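You operate a simulated robot arm through the tools that you are given. There is no shell and no other tool. Be economical: measure what you need, move in short steps, check, and stop when the job is done.

You run a simulated robot arm. Do the job below in one go: nothing can be reset, and whatever is moved stays where it is left.

Task
Put two of the black knobs from the bench twenty-six on the pale blue mat. Then push the inner lid of the middle blue case shut. Keep to this order.

Only the result counts: the job must be done as asked and must still hold three seconds after the hand-in. Knocking over, shifting, dropping, spilling or breaking anything else fails it. Lids that push on must go on centred and level and be pressed home; caps that screw on are set level and turned clockwise until they are tight.

Robot
A 7-joint arm with a two-finger parallel gripper on a trunk, on a base that drives. Base frame: it is fixed to the floor where the robot stands at the start and does not move with it; the origin is under the middle of the robot, x ahead of it, y to its left, z up. Lengths are in mm, angles in degrees, forces in N, time in s.
With the tool pointing down near the work surface it reaches from about 240 to 700 mm from the robot's upright axis, wherever it stands. Its first joint turns from -143.0 to 143.0 degrees. Places, roughly: inner lid of the middle blue case [700, -1300, 1100]; pale blue mat [700, -4500, 800]. Payload 3 kg.
The TCP is the grasp point between the finger pads, 30 mm short of the fingertips. In the tool frame z runs along the fingers and y along their closing line. Largest opening 110 mm; finger width 20, thickness 10; the body of the gripper, 48 by 112 mm, starts 55 mm behind the TCP.
Orientation is that of the tool frame in the base frame, as [roll, pitch, yaw] about the fixed x, y, z axes, in that order (R = Rz(yaw) Ry(pitch) Rx(roll)). With the fingers straight down and closing along the base's y, the tool's x points along the base's -x, its y along +y and its z along -z.

Tools
- The arm moves only by the tool step_arm. Its arguments are lists of equal length, an entry for each row: "linear": the shift along the tool's x, y, z in mm, a list of three; "delta_rot": the turn, a rotation vector about the tool's x, y, z in degrees, a list of three; "grip": the gripper command, from -1 (fully open) to 1 (shut), values between in proportion. In form: {"linear": [[dx, dy, dz], ...], "delta_rot": [[ax, ay, az], ...], "grip": [grip, ...]}. A call has 1 to 20 rows; each row shifts and turns the commanded pose from where the row before left it, along the tool's axes as they then stand. Rows are played at 5 a second. More than 50 mm and 8.6 degrees between two rows, or a gripper value outside its range, and nothing of the call is played. Where a pose cannot be reached the arm comes as near as it can. A force on the tool above 40 N (or 10 N above the force at the start of the call, whichever is more), or a blocked arm, ends the call early, and 0.2 s more pass. Each finger travels about 108 mm/s and halts on what it meets, pressing with about 30 N; the grip force reading is that of the motor and also rises with nothing between the fingers. The clock runs only during rows and for 0.2 s after the last one: add rows that do not move to give the fingers time. The reply holds the time, the measured pose of the TCP, the force on the tool along the base axes, the opening and the grip force, in the units named above and with some noise, with the torque about the TCP (base axes, N m) and any sound that the robot's microphone picked up, and new pictures: "show" is both (left out), scene, wrist or none.
- Cameras (640 x 400 px; columns grow to the right, rows downward): "scene" is now at [137.9, 18.8, 1681.8]; the picture's right is [0.31, -0.95, 0.00], its down [-0.85, -0.28, -0.44] and it looks along [0.42, 0.14, -0.90] (base axes); focal length 255 px, centre (320, 200). "wrist" rides on the gripper at [72, 17, -103] in the tool frame; the picture's right is [-0.23, 0.97, 0.00], its down [-0.76, -0.18, -0.62] and it looks along [-0.61, -0.14, 0.78] (tool axes); focal length 222 px, centre (320, 200). There is no depth. A picture from a camera that has moved, and an enlarged one, comes with that camera's place and axes in the base frame and with its lens.
- lift_body(by): slides the trunk up (or, below 0, down) by that many mm; the arm and the scene camera ride with it, the base frame stays. It gives what a move gives, with no picture.
- roll_base(legs): drives the robot by 1 to 6 legs, each [ahead, left, turn to the left] in mm, mm and degrees, along the robot's own axes; the way and the turn of a leg run together, so that a leg with both is an arc; at most 1500 mm and 180 degrees a leg. The arm and the cameras ride along, it lands a little off, and it stops where it bumps. It gives what a move gives, and a new picture of the scene camera.
- head_to(pan, tilt): turns the head with the scene camera to pan (to the left, within 86 degrees either way) and tilt (down, from -29 to 69), counted from straight ahead of the robot. It gives what a move gives, and a new picture of the scene camera.
- close_up(camera, box): a new picture of the part [left, top, right, bottom] of that camera's present view, enlarged. The clock stands still meanwhile.
- close_job(): hands the job in; it is judged then, once.

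Go step by step. Nothing tells you exact positions but the pictures and the camera data: compare them with the known pose of the tool, close in by small moves and look again before you grip or let go. The budget is 165 turns and 260 pictures, counting those below and the enlarged ones. Unless the task says otherwise, let go and move clear before handing in, and close with one line.

The tools are called after "Call:" by a JSON object that holds its "op" and its "data". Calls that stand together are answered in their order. step_arm: Moves the arm, as the interface text tells. Its arguments: {"type":"object","properties":{"linear":{"type":"array"},"delta_rot":{"type":"array"},"grip":{"type":"array"},"show":{"type":"string","enum":["both","scene","wrist","none"]}},"required":["linear","delta_rot","grip"]} The other tools are called the same way: lift_body (by) slides the trunk up or down; roll_base (legs) drives the base; head_to (pan, tilt) turns the head that bears the scene camera; close_up (camera, box) takes an enlarged picture of a part of a camera's view; close_job () hands the job in.

At the start:

```text
time_s: 0.0
tool_pos: [594.6, 219.7, 999.3]
ee_rot: [-180.0, 0.0, 179.9]
force: [-0.3, 0.8, 1.0]
ft_torque: [0.01, -0.02, 0.01]
gripper_width: 110.1
grasp_force: 0.1
trunk travel left (down, up): [-825.0, 65.0]
robot x, y, heading: [-1.3, 1.5, 0.2]
head pan, tilt: [18.0, 64.0]
```

scene: 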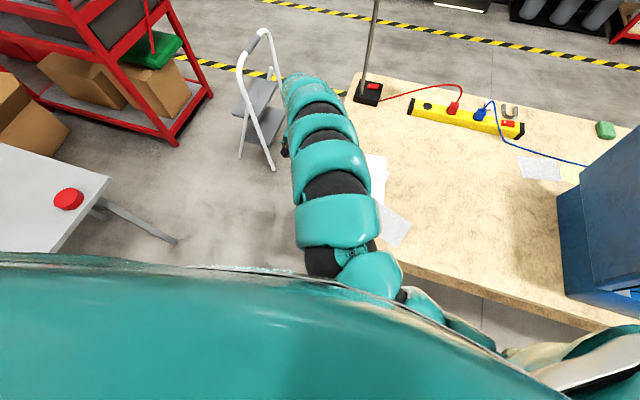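
wrist: 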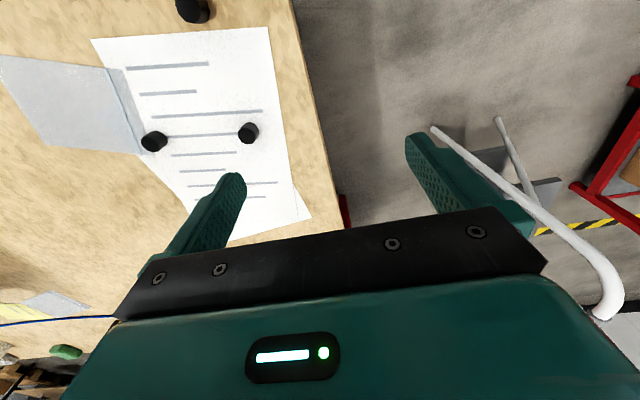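

The wrist view shows three black knobs on the bench ahead of me. I don't yet know which bench is number twenty-six, so I look around with the head first.

Call:
{"op": "head_to", "data": {"pan": 0, "tilt": 30}}

Call:
{"op": "head_to", "data": {"pan": -60, "tilt": 20}}

Call:
{"op": "head_to", "data": {"pan": 60, "tilt": 20}}

```text
time_s: 1.0
tool_pos: [593.8, 219.7, 999.6]
ee_rot: [-179.9, 0.0, 180.0]
force: [0.5, 0.3, -0.7]
ft_torque: [0.01, 0.0, 0.04]
gripper_width: 110.1
grasp_force: 0.0
trunk travel left (down, up): [-825.0, 65.0]
robot x, y, heading: [1.1, -2.4, -0.1]
head pan, tilt: [0.0, 30.0]
camera scene: at [169.4, -0.3, 1728.2], right [0.0, -1.0, 0.0], down [-0.5, 0.0, -0.87], along [0.87, 0.0, -0.5], focal length 255 px, centre (320, 200)
```

scene: 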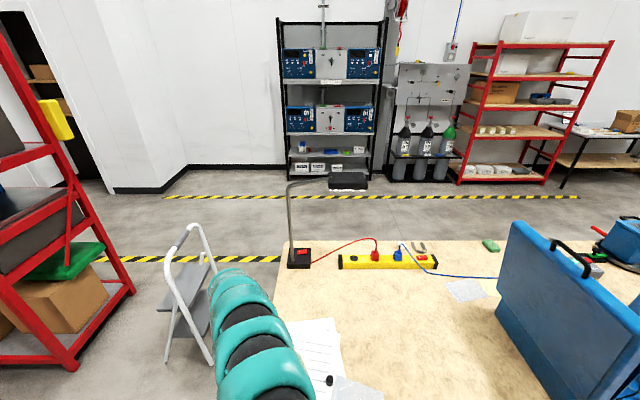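

```text
time_s: 2.3
tool_pos: [595.1, 220.4, 998.0]
ee_rot: [-179.9, 0.1, -180.0]
force: [0.1, -0.6, 0.1]
ft_torque: [-0.01, 0.01, 0.03]
gripper_width: 110.0
grasp_force: 0.1
trunk travel left (down, up): [-825.0, 65.0]
robot x, y, heading: [1.3, 0.3, 0.1]
head pan, tilt: [-60.0, 20.0]
camera scene: at [125.6, -81.0, 1744.4], right [-0.87, -0.5, 0.0], down [-0.17, 0.3, -0.94], along [0.47, -0.81, -0.34], focal length 255 px, centre (320, 200)
```

scene: 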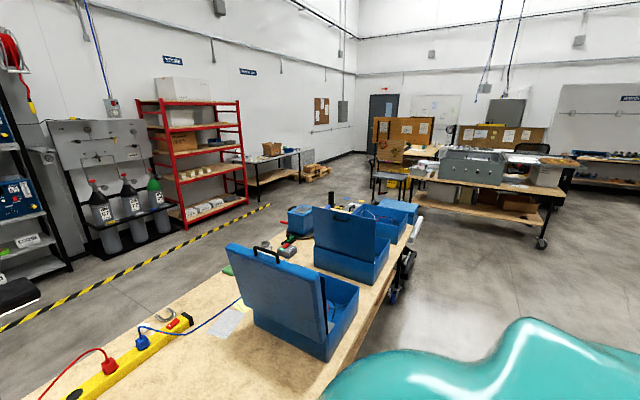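

```text
time_s: 4.3
tool_pos: [594.4, 218.6, 999.1]
ee_rot: [-180.0, 0.0, -179.9]
force: [-0.6, -0.2, 0.1]
ft_torque: [0.01, 0.0, 0.02]
gripper_width: 110.0
grasp_force: 0.2
trunk travel left (down, up): [-825.0, 65.0]
robot x, y, heading: [2.5, -0.0, -0.2]
head pan, tilt: [60.0, 20.0]
camera scene: at [125.6, 80.2, 1744.4], right [0.87, -0.5, 0.0], down [-0.17, -0.3, -0.94], along [0.47, 0.81, -0.34], focal length 255 px, centre (320, 200)
```

scene: 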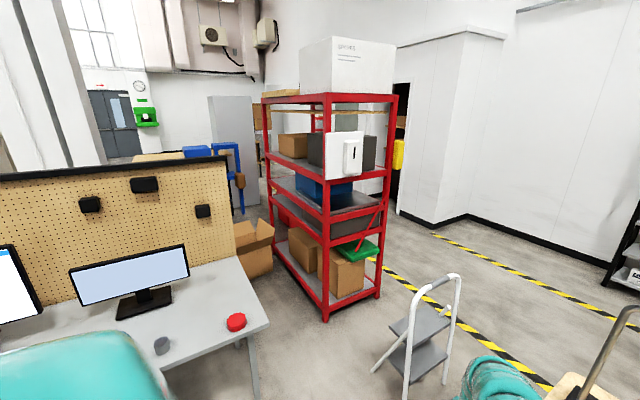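

The bench ahead carries three blue cases, and there are wall signs farther off. I read the signs and look at the knobs closely.

Call:
{"op": "close_up", "data": {"camera": "wrist", "box": [0, 0, 340, 212]}}

Call:
{"op": "head_to", "data": {"pan": -75, "tilt": 5}}

Call:
{"op": "close_up", "data": {"camera": "scene", "box": [320, 80, 640, 280]}}

Call:
{"op": "close_up", "data": {"camera": "scene", "box": [0, 80, 320, 280]}}

```text
1.88 times, centred on (170, 106) of wrist
camera zoom: at [521.7, 236.1, 1102.2], right [0.23, 0.97, 0.0], down [0.76, -0.18, 0.62], along [0.61, -0.14, -0.78], focal length 418 px, centre (602, 377)
```

zoom: 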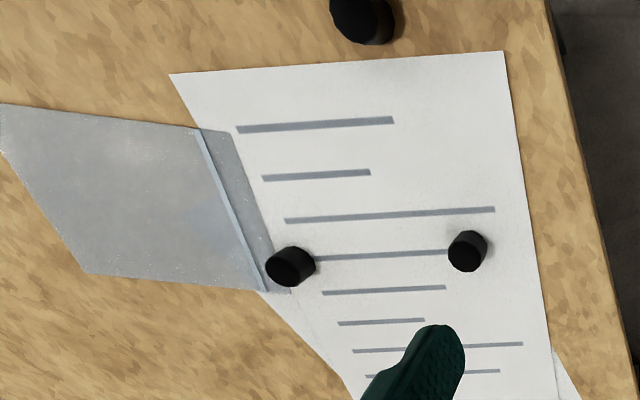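

```text
time_s: 6.5
tool_pos: [594.7, 220.2, 1000.1]
ee_rot: [180.0, 0.0, 179.9]
force: [-0.1, 0.1, 0.3]
ft_torque: [-0.02, 0.02, 0.03]
gripper_width: 110.0
grasp_force: 0.0
trunk travel left (down, up): [-825.0, 65.0]
robot x, y, heading: [1.3, 3.0, -0.1]
head pan, tilt: [-75.0, 5.0]
camera scene: at [102.8, -89.1, 1768.7], right [-0.97, -0.26, 0.0], down [-0.02, 0.08, -1.0], along [0.26, -0.96, -0.09], focal length 255 px, centre (320, 200)
```

scene: 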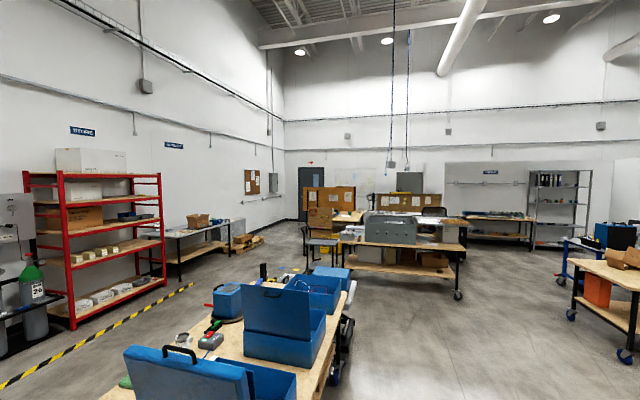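

```text
2.00 times, centred on (480, 180) of scene
camera zoom: at [102.8, -89.1, 1768.7], right [-0.97, -0.26, 0.0], down [-0.02, 0.08, -1.0], along [0.26, -0.96, -0.09], focal length 510 px, centre (0, 240)
```

zoom: 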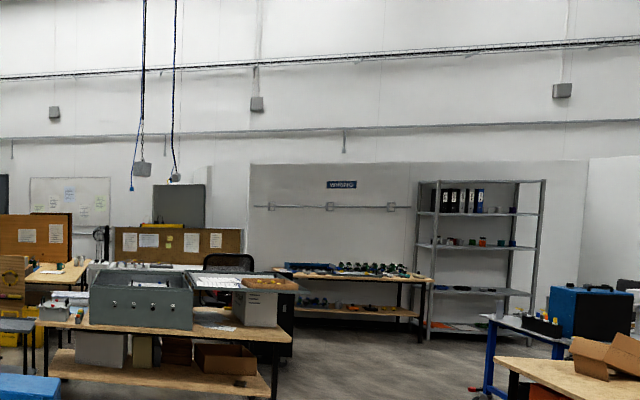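

```text
2.00 times, centred on (160, 180) of scene
camera zoom: at [102.8, -89.1, 1768.7], right [-0.97, -0.26, 0.0], down [-0.02, 0.08, -1.0], along [0.26, -0.96, -0.09], focal length 510 px, centre (640, 240)
```

zoom: 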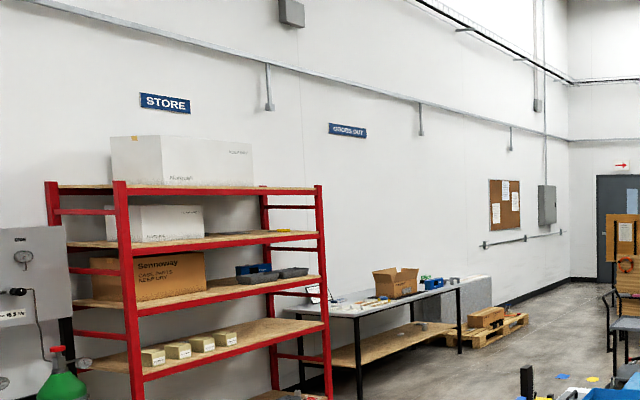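

This bench has three cases in a row along -y, and a second bench with a grey chassis stands farther on. I need the bench's label, so I look down at the near edge and to the right.

Call:
{"op": "head_to", "data": {"pan": -86, "tilt": 20}}

Call:
{"op": "head_to", "data": {"pan": -45, "tilt": 60}}

Call:
{"op": "head_to", "data": {"pan": 86, "tilt": 10}}

```text
time_s: 7.2
tool_pos: [593.7, 219.9, 999.5]
ee_rot: [180.0, 0.0, -179.9]
force: [-0.4, 0.3, -0.1]
ft_torque: [-0.01, -0.03, 0.02]
gripper_width: 110.1
grasp_force: 0.0
trunk travel left (down, up): [-825.0, 65.0]
robot x, y, heading: [2.4, -2.2, 0.1]
head pan, tilt: [-85.9, 20.0]
camera scene: at [85.7, -93.3, 1744.4], right [-1.0, -0.07, 0.0], down [-0.02, 0.34, -0.94], along [0.07, -0.94, -0.34], focal length 255 px, centre (320, 200)
```

scene: 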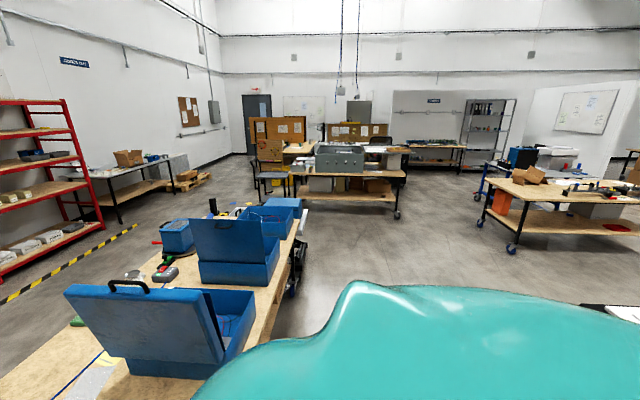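

```text
time_s: 8.3
tool_pos: [595.0, 219.6, 999.3]
ee_rot: [180.0, 0.1, 180.0]
force: [0.1, 0.2, 0.7]
ft_torque: [-0.03, 0.02, -0.01]
gripper_width: 109.9
grasp_force: 0.0
trunk travel left (down, up): [-825.0, 65.0]
robot x, y, heading: [1.1, -1.9, 0.1]
head pan, tilt: [-45.0, 60.0]
camera scene: at [126.1, -47.6, 1686.3], right [-0.71, -0.71, 0.0], down [-0.61, 0.61, -0.5], along [0.35, -0.35, -0.87], focal length 255 px, centre (320, 200)
```

scene: 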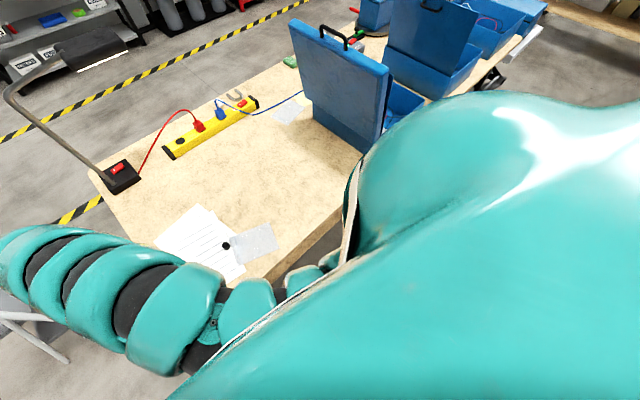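

```text
time_s: 10.4
tool_pos: [594.7, 219.5, 998.4]
ee_rot: [-180.0, -0.1, 180.0]
force: [-0.8, 0.0, -0.4]
ft_torque: [0.01, -0.04, 0.02]
gripper_width: 110.0
grasp_force: 0.0
trunk travel left (down, up): [-825.0, 65.0]
robot x, y, heading: [-0.1, 1.0, -0.0]
head pan, tilt: [85.9, 10.0]
camera scene: at [85.6, 92.4, 1760.6], right [1.0, -0.07, 0.0], down [-0.01, -0.17, -0.98], along [0.07, 0.98, -0.17], focal length 255 px, centre (320, 200)
```

scene: 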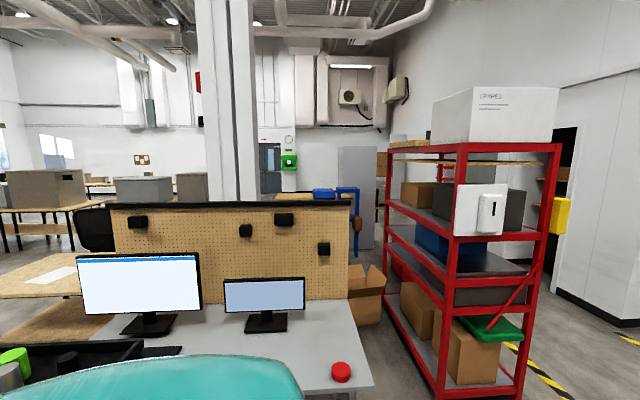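

No label is readable from here. I back away slowly to see the bench front and what lies around it.

Call:
{"op": "head_to", "data": {"pan": 0, "tilt": 40}}

Call:
{"op": "roll_base", "data": {"legs": [[-700, 0, 0]]}}

```text
time_s: 12.0
tool_pos: [594.2, 219.4, 1000.2]
ee_rot: [-180.0, 0.1, 180.0]
force: [-0.2, 0.2, -0.3]
ft_torque: [0.01, -0.01, 0.0]
gripper_width: 110.0
grasp_force: 0.2
trunk travel left (down, up): [-825.0, 65.0]
robot x, y, heading: [-0.7, -1.4, -0.2]
head pan, tilt: [0.0, 40.0]
camera scene: at [164.0, -0.3, 1713.0], right [0.0, -1.0, 0.0], down [-0.64, 0.0, -0.77], along [0.77, 0.0, -0.64], focal length 255 px, centre (320, 200)
```

scene: 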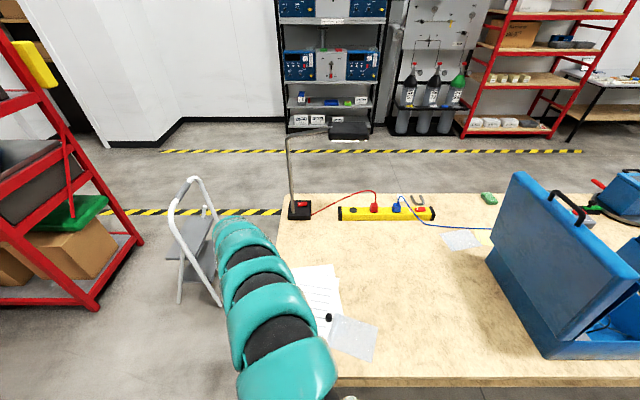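

```text
time_s: 15.9
tool_pos: [-108.2, 219.3, 1000.3]
ee_rot: [-180.0, 0.0, 179.8]
force: [-0.3, 0.2, 0.3]
ft_torque: [0.01, 0.0, -0.04]
gripper_width: 110.1
grasp_force: 0.0
trunk travel left (down, up): [-825.0, 65.0]
robot x, y, heading: [-704.5, 0.3, -0.3]
head pan, tilt: [0.0, 40.0]
camera scene: at [-538.4, 0.2, 1713.0], right [0.0, -1.0, 0.0], down [-0.64, 0.0, -0.77], along [0.77, 0.0, -0.64], focal length 255 px, centre (320, 200)
```

scene: 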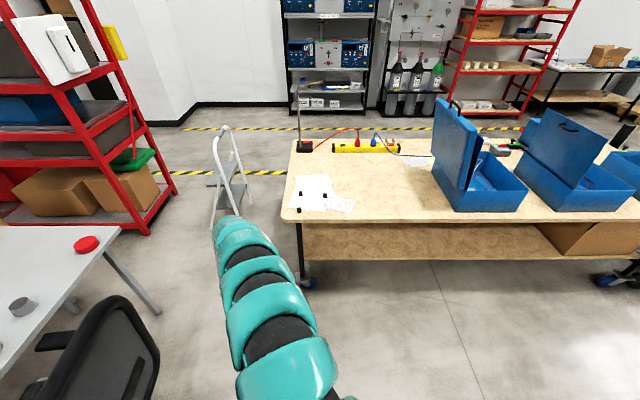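

The front edge here shows no label. I look along the bench to the right.

Call:
{"op": "head_to", "data": {"pan": -40, "tilt": 25}}

Call:
{"op": "close_up", "data": {"camera": "scene", "box": [100, 100, 420, 300]}}

Call:
{"op": "head_to", "data": {"pan": -86, "tilt": 15}}

Call:
{"op": "close_up", "data": {"camera": "scene", "box": [120, 100, 440, 300]}}

```text
time_s: 17.0
tool_pos: [-107.1, 219.9, 999.2]
ee_rot: [180.0, 0.0, 179.8]
force: [-0.9, -0.1, 0.2]
ft_torque: [-0.02, -0.04, 0.0]
gripper_width: 109.8
grasp_force: 0.2
trunk travel left (down, up): [-825.0, 65.0]
robot x, y, heading: [-701.1, 2.9, -0.2]
head pan, tilt: [-40.0, 25.0]
camera scene: at [-552.3, -58.9, 1736.2], right [-0.64, -0.76, 0.0], down [-0.32, 0.27, -0.91], along [0.69, -0.58, -0.42], focal length 255 px, centre (320, 200)
```

scene: 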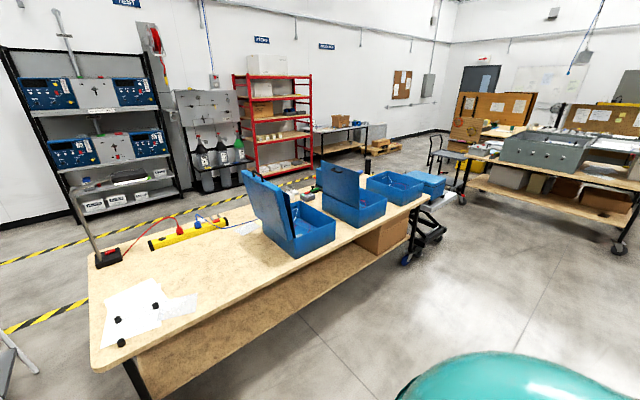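

```text
2.00 times, centred on (260, 200) of scene
camera zoom: at [-552.3, -58.9, 1736.2], right [-0.64, -0.76, 0.0], down [-0.32, 0.27, -0.91], along [0.69, -0.58, -0.42], focal length 510 px, centre (440, 200)
```

zoom: 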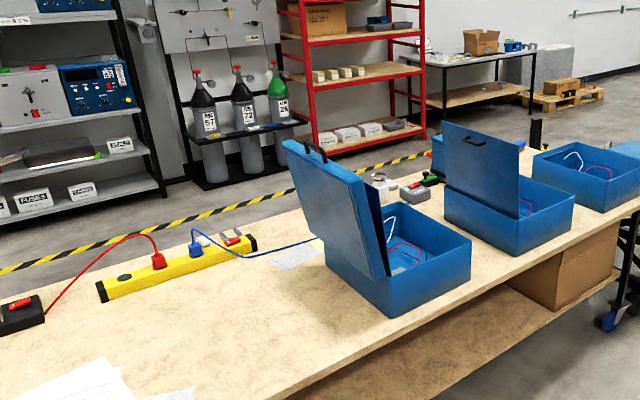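

```text
time_s: 18.1
tool_pos: [-106.9, 219.0, 999.1]
ee_rot: [-180.0, 0.0, 179.8]
force: [-0.3, -0.4, 0.4]
ft_torque: [-0.01, 0.02, -0.04]
gripper_width: 109.9
grasp_force: 0.1
trunk travel left (down, up): [-825.0, 65.0]
robot x, y, heading: [-700.3, 1.7, 0.0]
head pan, tilt: [-85.9, 15.0]
camera scene: at [-616.4, -92.7, 1752.5], right [-1.0, -0.07, 0.0], down [-0.02, 0.26, -0.97], along [0.07, -0.96, -0.26], focal length 255 px, centre (320, 200)
```

scene: 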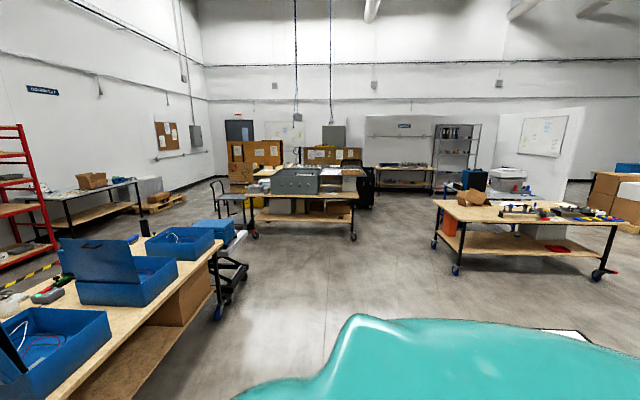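

```text
2.00 times, centred on (280, 200) of scene
camera zoom: at [-616.4, -92.7, 1752.5], right [-1.0, -0.07, 0.0], down [-0.02, 0.26, -0.97], along [0.07, -0.96, -0.26], focal length 510 px, centre (400, 200)
```

zoom: 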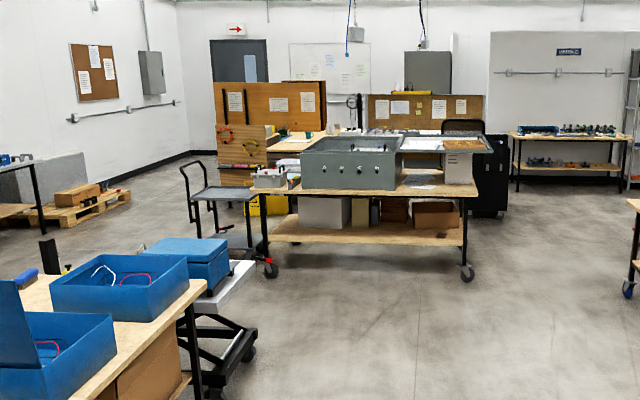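

No number is visible yet on this bench. I turn right toward the rest of the workshop and scan the other benches for numbers.

Call:
{"op": "roll_base", "data": {"legs": [[0, 0, -90]]}}

Call:
{"op": "head_to", "data": {"pan": -50, "tilt": 15}}

Call:
{"op": "head_to", "data": {"pan": -86, "tilt": 20}}

```text
time_s: 22.2
tool_pos: [-467.5, -588.4, 999.8]
ee_rot: [-179.9, -0.1, 91.5]
force: [-0.6, 0.2, -0.4]
ft_torque: [0.0, 0.0, -0.02]
gripper_width: 109.9
grasp_force: 0.1
trunk travel left (down, up): [-825.0, 65.0]
robot x, y, heading: [-706.6, -0.6, -88.5]
head pan, tilt: [-85.9, 15.0]
camera scene: at [-794.0, -88.4, 1752.5], right [-0.1, 1.0, 0.0], down [0.26, 0.03, -0.97], along [-0.96, -0.09, -0.26], focal length 255 px, centre (320, 200)
```

scene: 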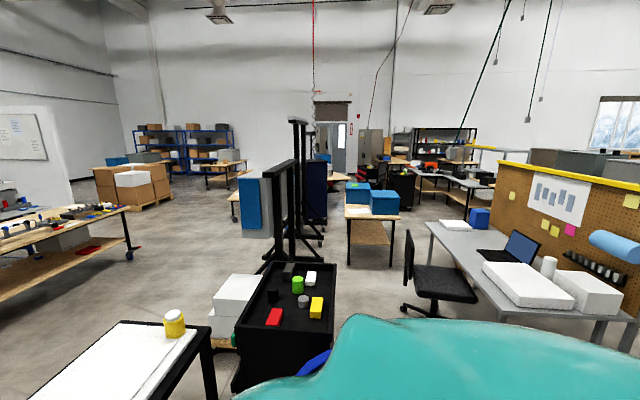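

```text
time_s: 23.3
tool_pos: [-466.8, -586.6, 1000.3]
ee_rot: [-180.0, 0.0, 91.5]
force: [0.0, 0.1, -0.5]
ft_torque: [-0.02, -0.04, 0.01]
gripper_width: 110.1
grasp_force: 0.0
trunk travel left (down, up): [-825.0, 65.0]
robot x, y, heading: [-701.8, 0.8, -88.6]
head pan, tilt: [-50.0, 15.0]
camera scene: at [-771.0, -141.2, 1752.5], right [-0.66, 0.75, 0.0], down [0.19, 0.17, -0.97], along [-0.72, -0.64, -0.26], focal length 255 px, centre (320, 200)
```

scene: 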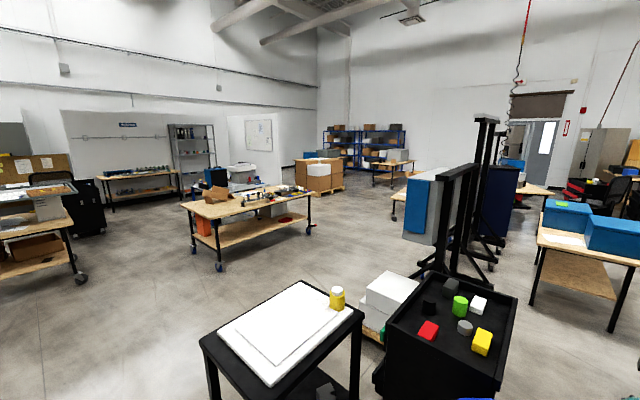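

```text
time_s: 24.3
tool_pos: [-467.0, -587.9, 999.8]
ee_rot: [-180.0, 0.0, 91.5]
force: [0.5, 0.3, -0.1]
ft_torque: [0.01, 0.0, -0.01]
gripper_width: 109.9
grasp_force: 0.0
trunk travel left (down, up): [-825.0, 65.0]
robot x, y, heading: [-699.8, -2.6, -88.4]
head pan, tilt: [-85.9, 20.0]
camera scene: at [-793.6, -88.5, 1744.4], right [-0.1, 1.0, 0.0], down [0.34, 0.03, -0.94], along [-0.94, -0.09, -0.34], focal length 255 px, centre (320, 200)
```

scene: 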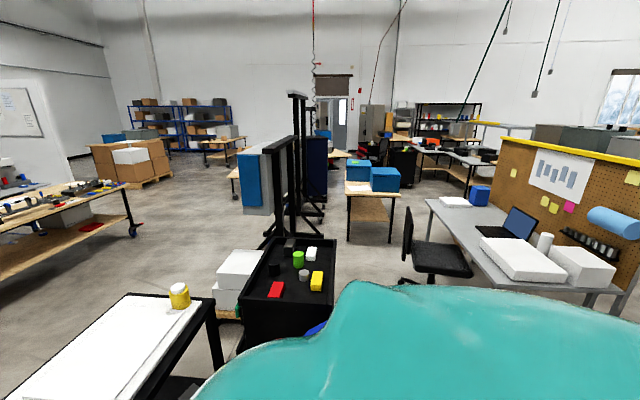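

Many benches; none labelled visibly. I drive along −y toward the mat's bench, looking for the mat and bench numbers.

Call:
{"op": "head_to", "data": {"pan": 0, "tilt": 25}}

Call:
{"op": "roll_base", "data": {"legs": [[1300, 300, 0]]}}

Call:
{"op": "head_to", "data": {"pan": 80, "tilt": 35}}

```text
time_s: 25.9
tool_pos: [-467.1, -588.5, 1000.5]
ee_rot: [-180.0, 0.1, 91.4]
force: [0.1, 0.0, 0.1]
ft_torque: [0.01, 0.02, -0.01]
gripper_width: 109.9
grasp_force: 0.0
trunk travel left (down, up): [-825.0, 65.0]
robot x, y, heading: [-702.0, -0.7, -88.3]
head pan, tilt: [0.0, 25.0]
camera scene: at [-698.6, -171.5, 1736.3], right [-1.0, -0.03, 0.0], down [-0.01, 0.42, -0.91], along [0.02, -0.91, -0.42], focal length 255 px, centre (320, 200)
```

scene: 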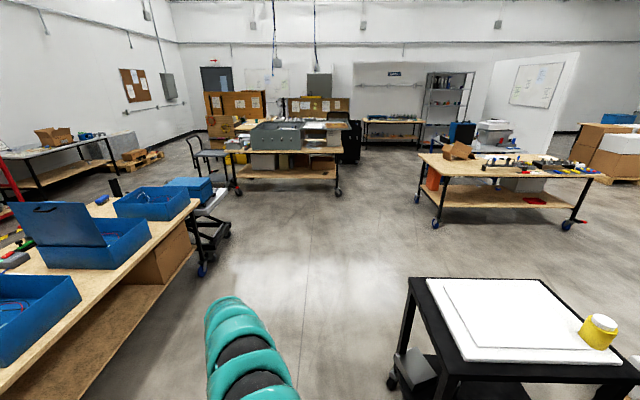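

```text
time_s: 32.5
tool_pos: [-97.1, -1853.8, 998.5]
ee_rot: [179.9, 0.0, 93.2]
force: [-0.9, 0.4, -0.4]
ft_torque: [0.02, 0.03, 0.02]
gripper_width: 110.1
grasp_force: 0.0
trunk travel left (down, up): [-825.0, 65.0]
robot x, y, heading: [-350.9, -1273.1, -86.9]
head pan, tilt: [0.0, 25.0]
camera scene: at [-341.8, -1444.5, 1736.2], right [-1.0, -0.06, 0.0], down [-0.02, 0.42, -0.91], along [0.05, -0.9, -0.42], focal length 255 px, centre (320, 200)
```

scene: 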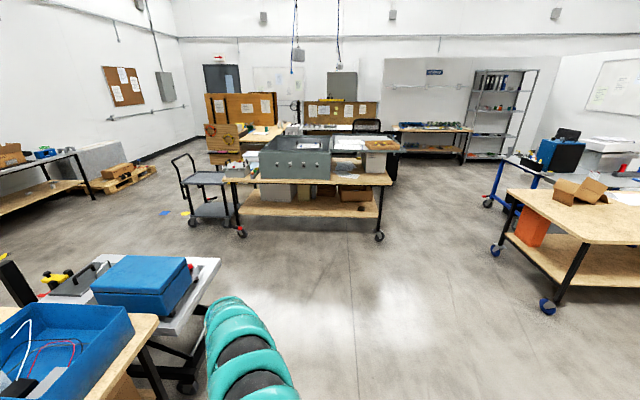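

```text
time_s: 34.0
tool_pos: [-97.9, -1853.1, 999.8]
ee_rot: [180.0, 0.0, 93.2]
force: [0.1, -0.4, 0.0]
ft_torque: [0.0, 0.02, 0.01]
gripper_width: 110.1
grasp_force: 0.0
trunk travel left (down, up): [-825.0, 65.0]
robot x, y, heading: [-353.6, -1272.7, -86.7]
head pan, tilt: [80.0, 35.0]
camera scene: at [-259.6, -1362.7, 1720.5], right [-0.12, -0.99, 0.0], down [-0.57, 0.07, -0.82], along [0.81, -0.1, -0.57], focal length 255 px, centre (320, 200)
```

scene: 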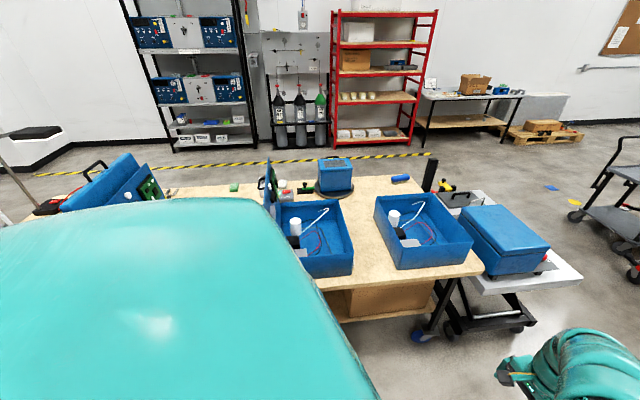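

The middle case has a green inner panel that stands up beside its open outer lid. I go on to the grey-chassis bench to find the mat.

Call:
{"op": "roll_base", "data": {"legs": [[1200, 300, 0]]}}

Call:
{"op": "head_to", "data": {"pan": 0, "tilt": 35}}

Call:
{"op": "close_up", "data": {"camera": "scene", "box": [120, 0, 440, 200]}}

```text
time_s: 40.3
tool_pos: [250.2, -3044.0, 1000.0]
ee_rot: [-180.0, 0.0, 92.6]
force: [0.3, 0.2, -0.8]
ft_torque: [-0.01, 0.0, 0.02]
gripper_width: 110.0
grasp_force: 0.1
trunk travel left (down, up): [-825.0, 65.0]
robot x, y, heading: [5.0, -2460.3, -87.5]
head pan, tilt: [80.0, 35.0]
camera scene: at [93.6, -2551.3, 1720.5], right [-0.13, -0.99, 0.0], down [-0.57, 0.07, -0.82], along [0.81, -0.11, -0.57], focal length 255 px, centre (320, 200)
```

scene: 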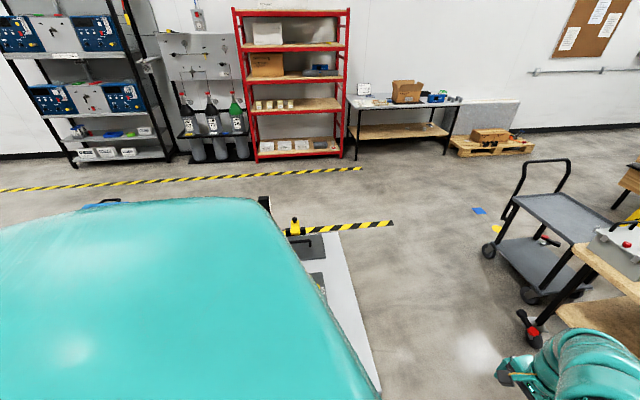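

```text
time_s: 41.8
tool_pos: [250.1, -3042.9, 1000.3]
ee_rot: [-180.0, 0.0, 92.7]
force: [-1.3, 0.2, 0.9]
ft_torque: [-0.02, 0.03, -0.01]
gripper_width: 110.2
grasp_force: 0.2
trunk travel left (down, up): [-825.0, 65.0]
robot x, y, heading: [4.3, -2459.1, -87.5]
head pan, tilt: [0.0, 35.0]
camera scene: at [10.2, -2627.5, 1720.5], right [-1.0, -0.05, 0.0], down [-0.03, 0.57, -0.82], along [0.04, -0.82, -0.57], focal length 255 px, centre (320, 200)
```

scene: 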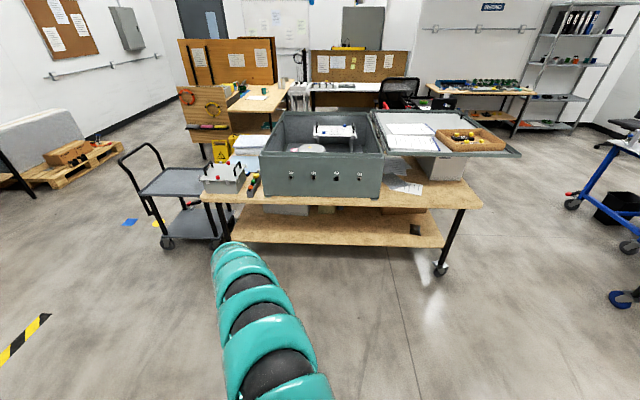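

```text
2.00 times, centred on (280, 100) of scene
camera zoom: at [10.2, -2627.5, 1720.5], right [-1.0, -0.05, 0.0], down [-0.03, 0.57, -0.82], along [0.04, -0.82, -0.57], focal length 510 px, centre (400, 400)
```

zoom: 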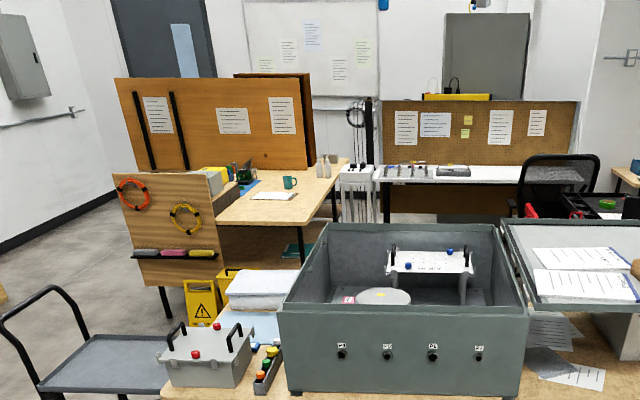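

A pale blue sheet lies at the back left of this bench, partly under something white. I zoom on it, on the chassis labels and on the rest of the bench.

Call:
{"op": "close_up", "data": {"camera": "scene", "box": [190, 110, 290, 210]}}

Call:
{"op": "close_up", "data": {"camera": "scene", "box": [270, 100, 400, 210]}}

Call:
{"op": "close_up", "data": {"camera": "scene", "box": [190, 180, 490, 290]}}

```text
4.00 times, centred on (240, 160) of scene
camera zoom: at [10.2, -2627.5, 1720.5], right [-1.0, -0.05, 0.0], down [-0.03, 0.57, -0.82], along [0.04, -0.82, -0.57], focal length 1020 px, centre (640, 360)
```

zoom: 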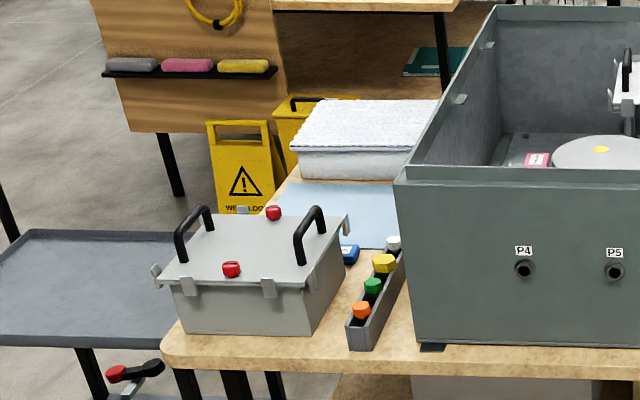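

```text
3.64 times, centred on (335, 155) of scene
camera zoom: at [10.2, -2627.5, 1720.5], right [-1.0, -0.05, 0.0], down [-0.03, 0.57, -0.82], along [0.04, -0.82, -0.57], focal length 927 px, centre (266, 364)
```

zoom: 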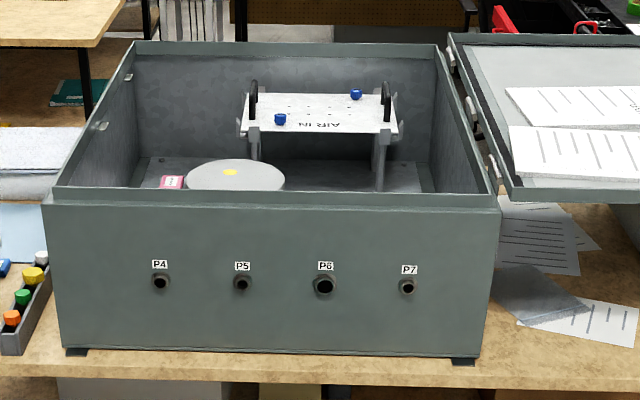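

```text
2.13 times, centred on (340, 235) of scene
camera zoom: at [10.2, -2627.5, 1720.5], right [-1.0, -0.05, 0.0], down [-0.03, 0.57, -0.82], along [0.04, -0.82, -0.57], focal length 544 px, centre (277, 125)
```

zoom: 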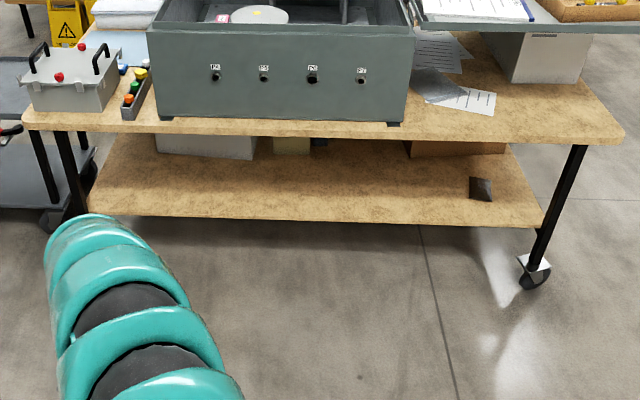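

The mat's free part lies between the small grey box and the white stack. I check the other benches for black knobs and numbers.

Call:
{"op": "head_to", "data": {"pan": -60, "tilt": 20}}

Call:
{"op": "close_up", "data": {"camera": "scene", "box": [100, 100, 420, 300]}}

Call:
{"op": "close_up", "data": {"camera": "scene", "box": [320, 100, 640, 300]}}

```text
time_s: 43.1
tool_pos: [251.5, -3043.7, 998.8]
ee_rot: [-179.9, 0.0, 92.7]
force: [0.1, -0.3, 0.7]
ft_torque: [-0.05, 0.04, -0.03]
gripper_width: 109.9
grasp_force: 0.1
trunk travel left (down, up): [-825.0, 65.0]
robot x, y, heading: [3.5, -2465.9, -87.4]
head pan, tilt: [-60.0, 20.0]
camera scene: at [-72.2, -2589.7, 1744.4], right [-0.54, 0.84, 0.0], down [0.29, 0.18, -0.94], along [-0.79, -0.51, -0.34], focal length 255 px, centre (320, 200)
```

scene: 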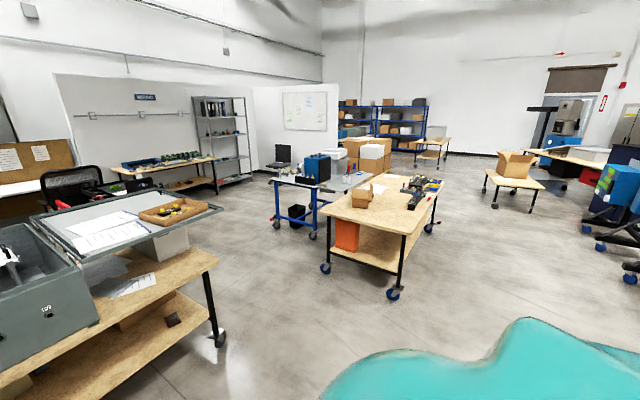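

```text
2.00 times, centred on (260, 200) of scene
camera zoom: at [-72.2, -2589.7, 1744.4], right [-0.54, 0.84, 0.0], down [0.29, 0.18, -0.94], along [-0.79, -0.51, -0.34], focal length 510 px, centre (440, 200)
```

zoom: 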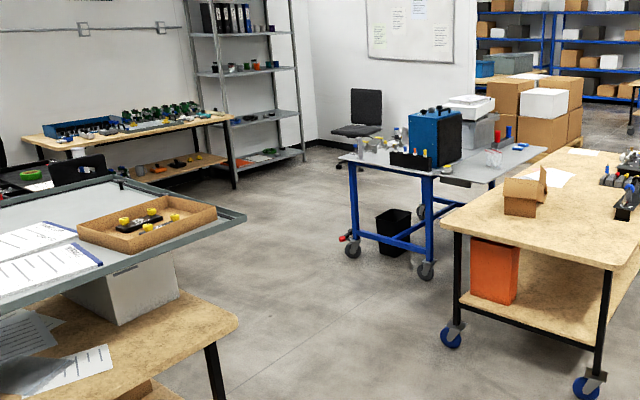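

```text
2.00 times, centred on (480, 200) of scene
camera zoom: at [-72.2, -2589.7, 1744.4], right [-0.54, 0.84, 0.0], down [0.29, 0.18, -0.94], along [-0.79, -0.51, -0.34], focal length 510 px, centre (0, 200)
```

zoom: 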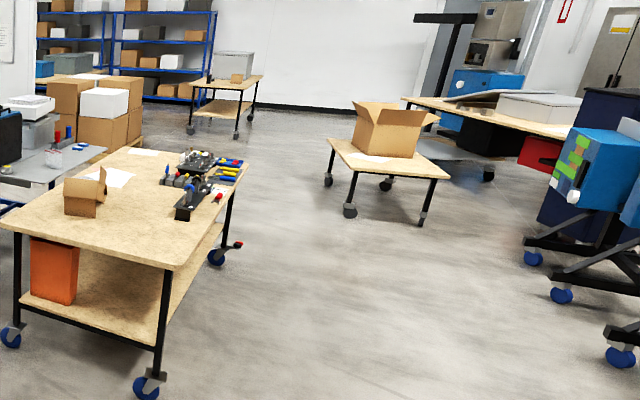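

The loose black knobs I have seen are only on the case bench. I drive back and look at that bench's end and legs for a number.

Call:
{"op": "roll_base", "data": {"legs": [[0, -700, 0], [0, 0, 90]]}}

Call:
{"op": "head_to", "data": {"pan": 50, "tilt": 25}}

Call:
{"op": "close_up", "data": {"camera": "scene", "box": [160, 100, 480, 300]}}

```text
time_s: 50.8
tool_pos: [-118.0, -2253.1, 1000.2]
ee_rot: [-179.9, 0.0, -178.1]
force: [-0.8, -0.1, 0.3]
ft_torque: [0.0, -0.01, -0.01]
gripper_width: 109.9
grasp_force: 0.1
trunk travel left (down, up): [-825.0, 65.0]
robot x, y, heading: [-701.5, -2491.4, 2.1]
head pan, tilt: [-60.0, 20.0]
camera scene: at [-575.9, -2568.1, 1744.4], right [-0.85, -0.53, 0.0], down [-0.18, 0.29, -0.94], along [0.5, -0.8, -0.34], focal length 255 px, centre (320, 200)
```

scene: 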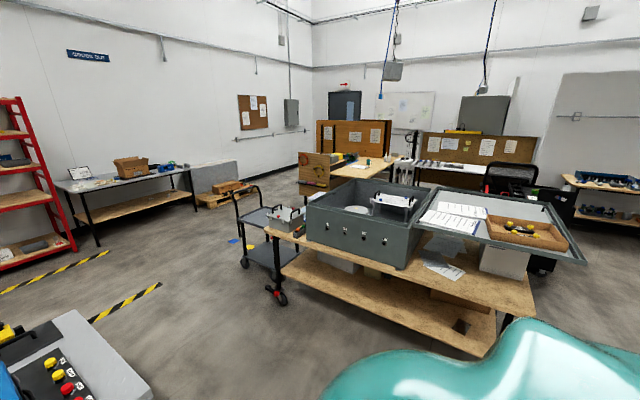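

```text
time_s: 52.7
tool_pos: [-117.1, -2252.0, 1000.5]
ee_rot: [180.0, 0.0, -178.1]
force: [0.4, 0.1, 0.5]
ft_torque: [0.0, 0.0, -0.02]
gripper_width: 109.8
grasp_force: 0.1
trunk travel left (down, up): [-825.0, 65.0]
robot x, y, heading: [-701.8, -2492.8, 2.1]
head pan, tilt: [50.0, 25.0]
camera scene: at [-568.3, -2416.7, 1736.3], right [0.79, -0.62, 0.0], down [-0.26, -0.33, -0.91], along [0.56, 0.71, -0.42], focal length 255 px, centre (320, 200)
```

scene: 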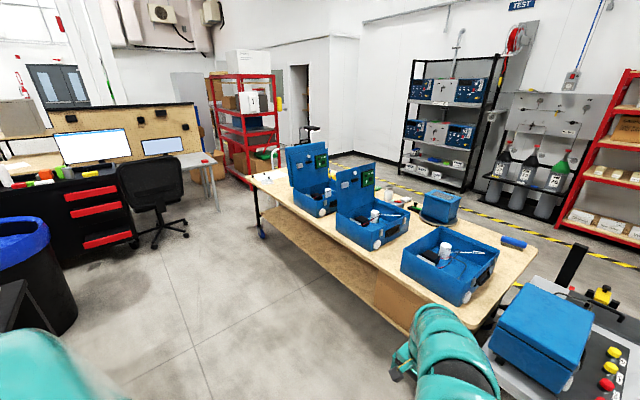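

```text
2.00 times, centred on (320, 200) of scene
camera zoom: at [-568.3, -2416.7, 1736.3], right [0.79, -0.62, 0.0], down [-0.26, -0.33, -0.91], along [0.56, 0.71, -0.42], focal length 510 px, centre (320, 200)
```

zoom: 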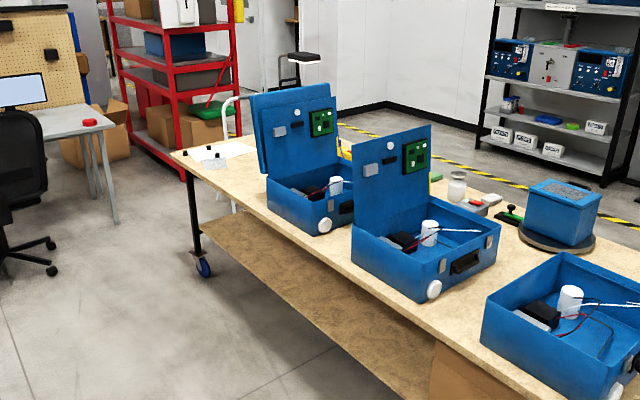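

White discs sit on the cases' corners and may carry numbers; I zoom in on them, on the inside of the middle case and on the tags.

Call:
{"op": "close_up", "data": {"camera": "scene", "box": [330, 160, 430, 260]}}

Call:
{"op": "close_up", "data": {"camera": "scene", "box": [240, 130, 340, 220]}}

Call:
{"op": "close_up", "data": {"camera": "scene", "box": [400, 210, 640, 400]}}

Call:
{"op": "close_up", "data": {"camera": "scene", "box": [400, 50, 600, 190]}}

```text
4.00 times, centred on (380, 210) of scene
camera zoom: at [-568.3, -2416.7, 1736.3], right [0.79, -0.62, 0.0], down [-0.26, -0.33, -0.91], along [0.56, 0.71, -0.42], focal length 1020 px, centre (80, 160)
```

zoom: 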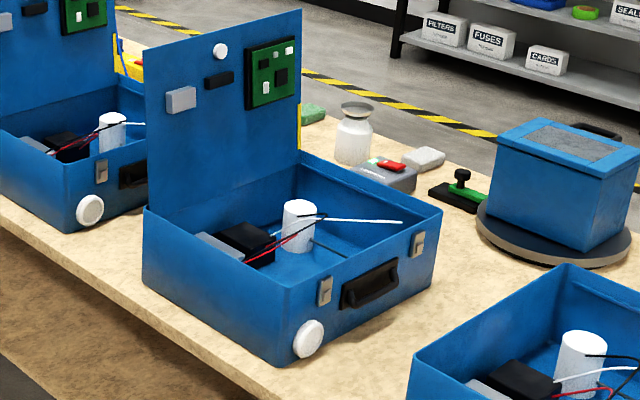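

```text
4.44 times, centred on (290, 175) of scene
camera zoom: at [-568.3, -2416.7, 1736.3], right [0.79, -0.62, 0.0], down [-0.26, -0.33, -0.91], along [0.56, 0.71, -0.42], focal length 1133 px, centre (453, 311)
```

zoom: 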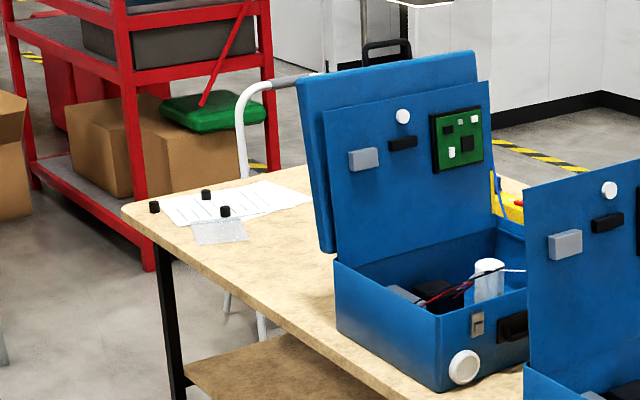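

```text
2.11 times, centred on (520, 305) of scene
camera zoom: at [-568.3, -2416.7, 1736.3], right [0.79, -0.62, 0.0], down [-0.26, -0.33, -0.91], along [0.56, 0.71, -0.42], focal length 537 px, centre (-101, -21)
```

zoom: 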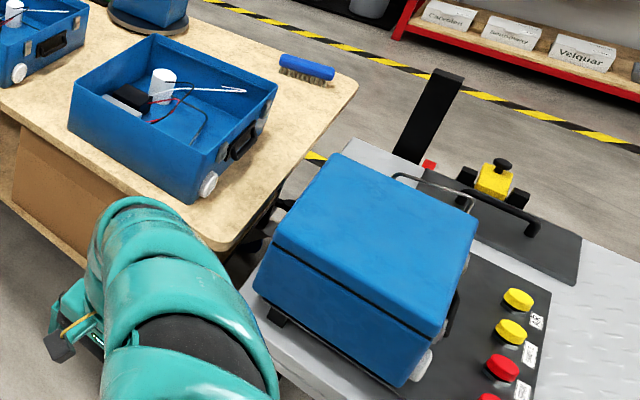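

```text
2.86 times, centred on (500, 120) of scene
camera zoom: at [-568.3, -2416.7, 1736.3], right [0.79, -0.62, 0.0], down [-0.26, -0.33, -0.91], along [0.56, 0.71, -0.42], focal length 728 px, centre (-194, 429)
```

zoom: 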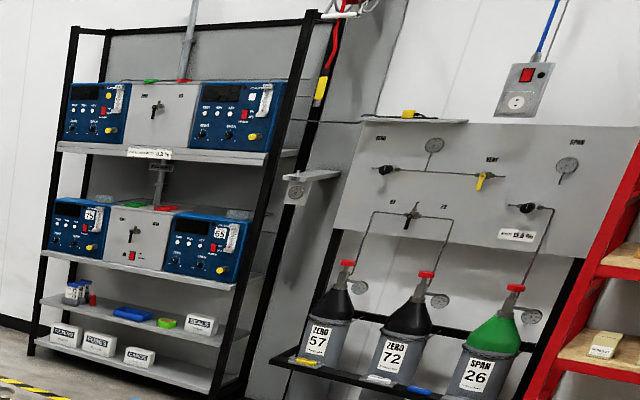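

The number 26 is on a gas bottle (SPAN 26), which may mark something else; I haven't found a bench number yet. I return to the case bench and look closely at the papers and its back side.

Call:
{"op": "roll_base", "data": {"legs": [[250, 0, -2], [50, 1250, 0], [0, 1250, 0]]}}

Call:
{"op": "head_to", "data": {"pan": 10, "tilt": 35}}

Call:
{"op": "close_up", "data": {"camera": "scene", "box": [220, 130, 420, 270]}}

```text
time_s: 66.2
tool_pos: [158.3, 202.1, 1000.3]
ee_rot: [179.9, 0.0, -179.3]
force: [0.9, 0.4, 0.3]
ft_torque: [-0.01, -0.01, 0.05]
gripper_width: 110.1
grasp_force: 0.1
trunk travel left (down, up): [-825.0, 65.0]
robot x, y, heading: [-434.0, -26.4, 1.0]
head pan, tilt: [50.0, 25.0]
camera scene: at [-296.0, 47.8, 1736.3], right [0.77, -0.63, 0.0], down [-0.27, -0.33, -0.91], along [0.57, 0.7, -0.42], focal length 255 px, centre (320, 200)
```

scene: 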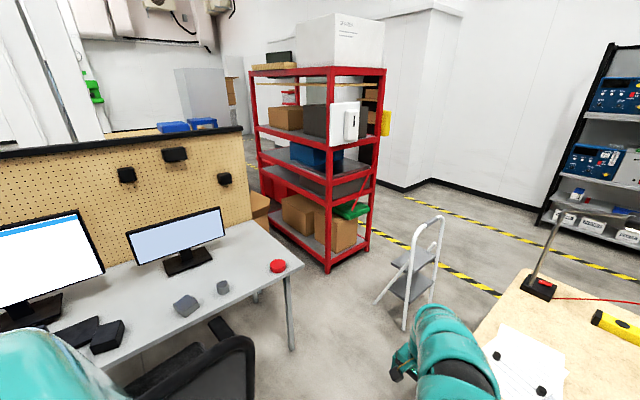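

```text
time_s: 67.2
tool_pos: [159.5, 202.4, 999.1]
ee_rot: [180.0, 0.0, -179.3]
force: [-0.1, 0.1, -0.2]
ft_torque: [-0.01, -0.01, -0.01]
gripper_width: 109.9
grasp_force: 0.0
trunk travel left (down, up): [-825.0, 65.0]
robot x, y, heading: [-438.0, -23.2, 0.9]
head pan, tilt: [10.0, 35.0]
camera scene: at [-267.8, -7.5, 1720.5], right [0.19, -0.98, 0.0], down [-0.56, -0.11, -0.82], along [0.8, 0.15, -0.57], focal length 255 px, centre (320, 200)
```

scene: 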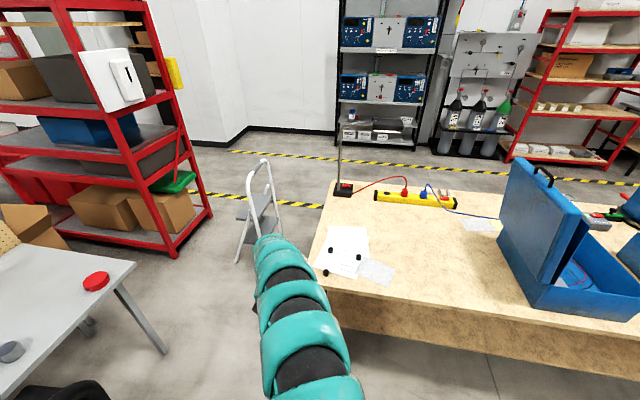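

```text
2.86 times, centred on (320, 200) of scene
camera zoom: at [-267.8, -7.5, 1720.5], right [0.19, -0.98, 0.0], down [-0.56, -0.11, -0.82], along [0.8, 0.15, -0.57], focal length 728 px, centre (320, 200)
```

zoom: 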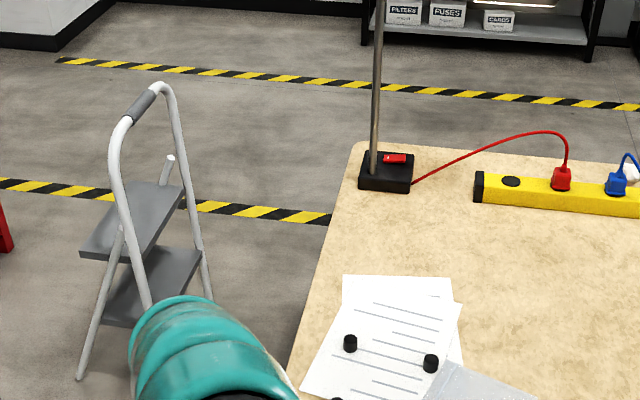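

Nothing here says 26. I zoom on the rack instruments and the wall area behind for numbers.

Call:
{"op": "head_to", "data": {"pan": -5, "tilt": 12}}

Call:
{"op": "close_up", "data": {"camera": "scene", "box": [240, 100, 440, 240]}}

Call:
{"op": "close_up", "data": {"camera": "scene", "box": [440, 60, 640, 200]}}

Call:
{"op": "close_up", "data": {"camera": "scene", "box": [360, 240, 640, 400]}}

```text
time_s: 68.1
tool_pos: [158.8, 202.6, 1000.5]
ee_rot: [-180.0, 0.0, -179.3]
force: [0.0, -0.3, -0.7]
ft_torque: [0.02, 0.0, 0.0]
gripper_width: 110.2
grasp_force: 0.0
trunk travel left (down, up): [-825.0, 65.0]
robot x, y, heading: [-432.5, -27.0, 0.9]
head pan, tilt: [-5.0, 12.0]
camera scene: at [-261.3, -30.8, 1757.3], right [-0.07, -1.0, 0.0], down [-0.21, 0.02, -0.98], along [0.98, -0.07, -0.21], focal length 255 px, centre (320, 200)
```

scene: 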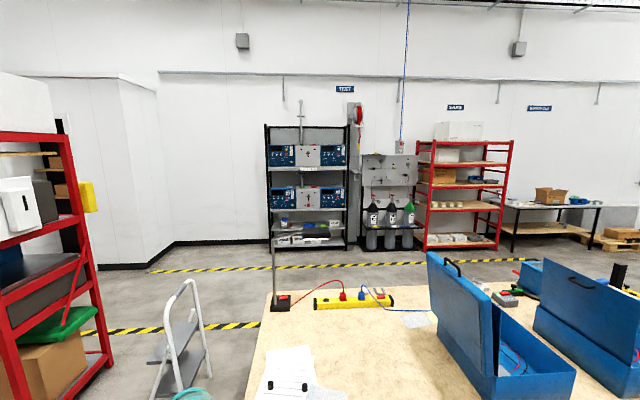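

```text
2.86 times, centred on (340, 170) of scene
camera zoom: at [-261.3, -30.8, 1757.3], right [-0.07, -1.0, 0.0], down [-0.21, 0.02, -0.98], along [0.98, -0.07, -0.21], focal length 728 px, centre (263, 286)
```

zoom: 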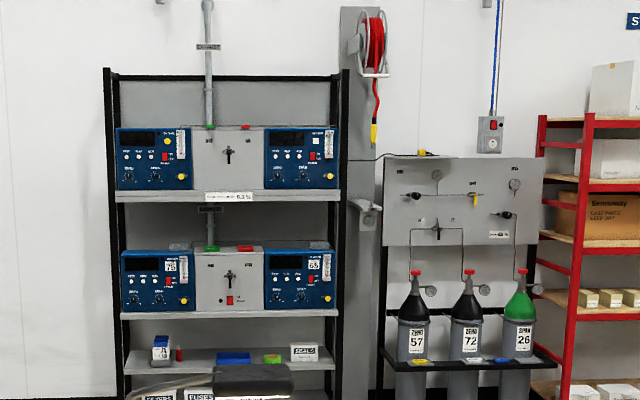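

```text
2.86 times, centred on (540, 130) of scene
camera zoom: at [-261.3, -30.8, 1757.3], right [-0.07, -1.0, 0.0], down [-0.21, 0.02, -0.98], along [0.98, -0.07, -0.21], focal length 728 px, centre (-309, 400)
```

zoom: 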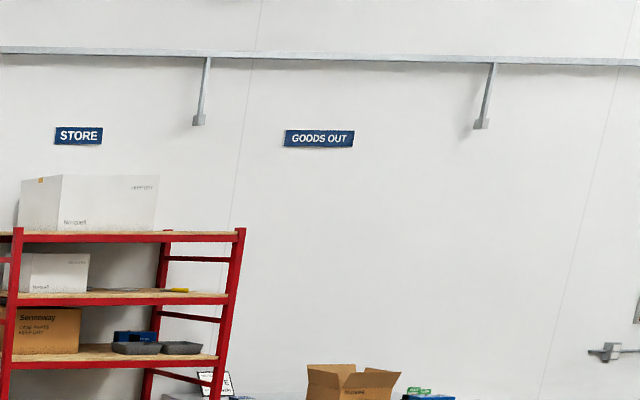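

```text
2.29 times, centred on (500, 320) of scene
camera zoom: at [-261.3, -30.8, 1757.3], right [-0.07, -1.0, 0.0], down [-0.21, 0.02, -0.98], along [0.98, -0.07, -0.21], focal length 583 px, centre (-91, -74)
```

zoom: 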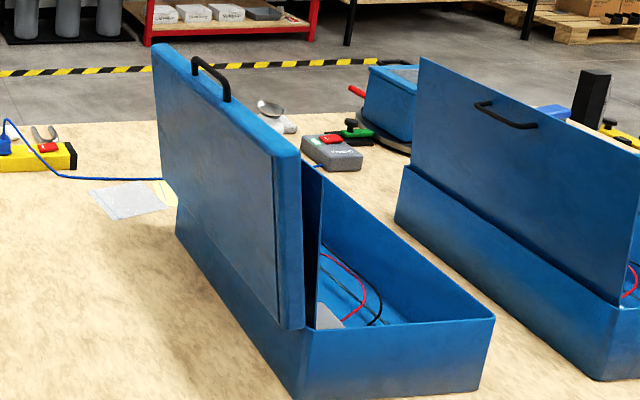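

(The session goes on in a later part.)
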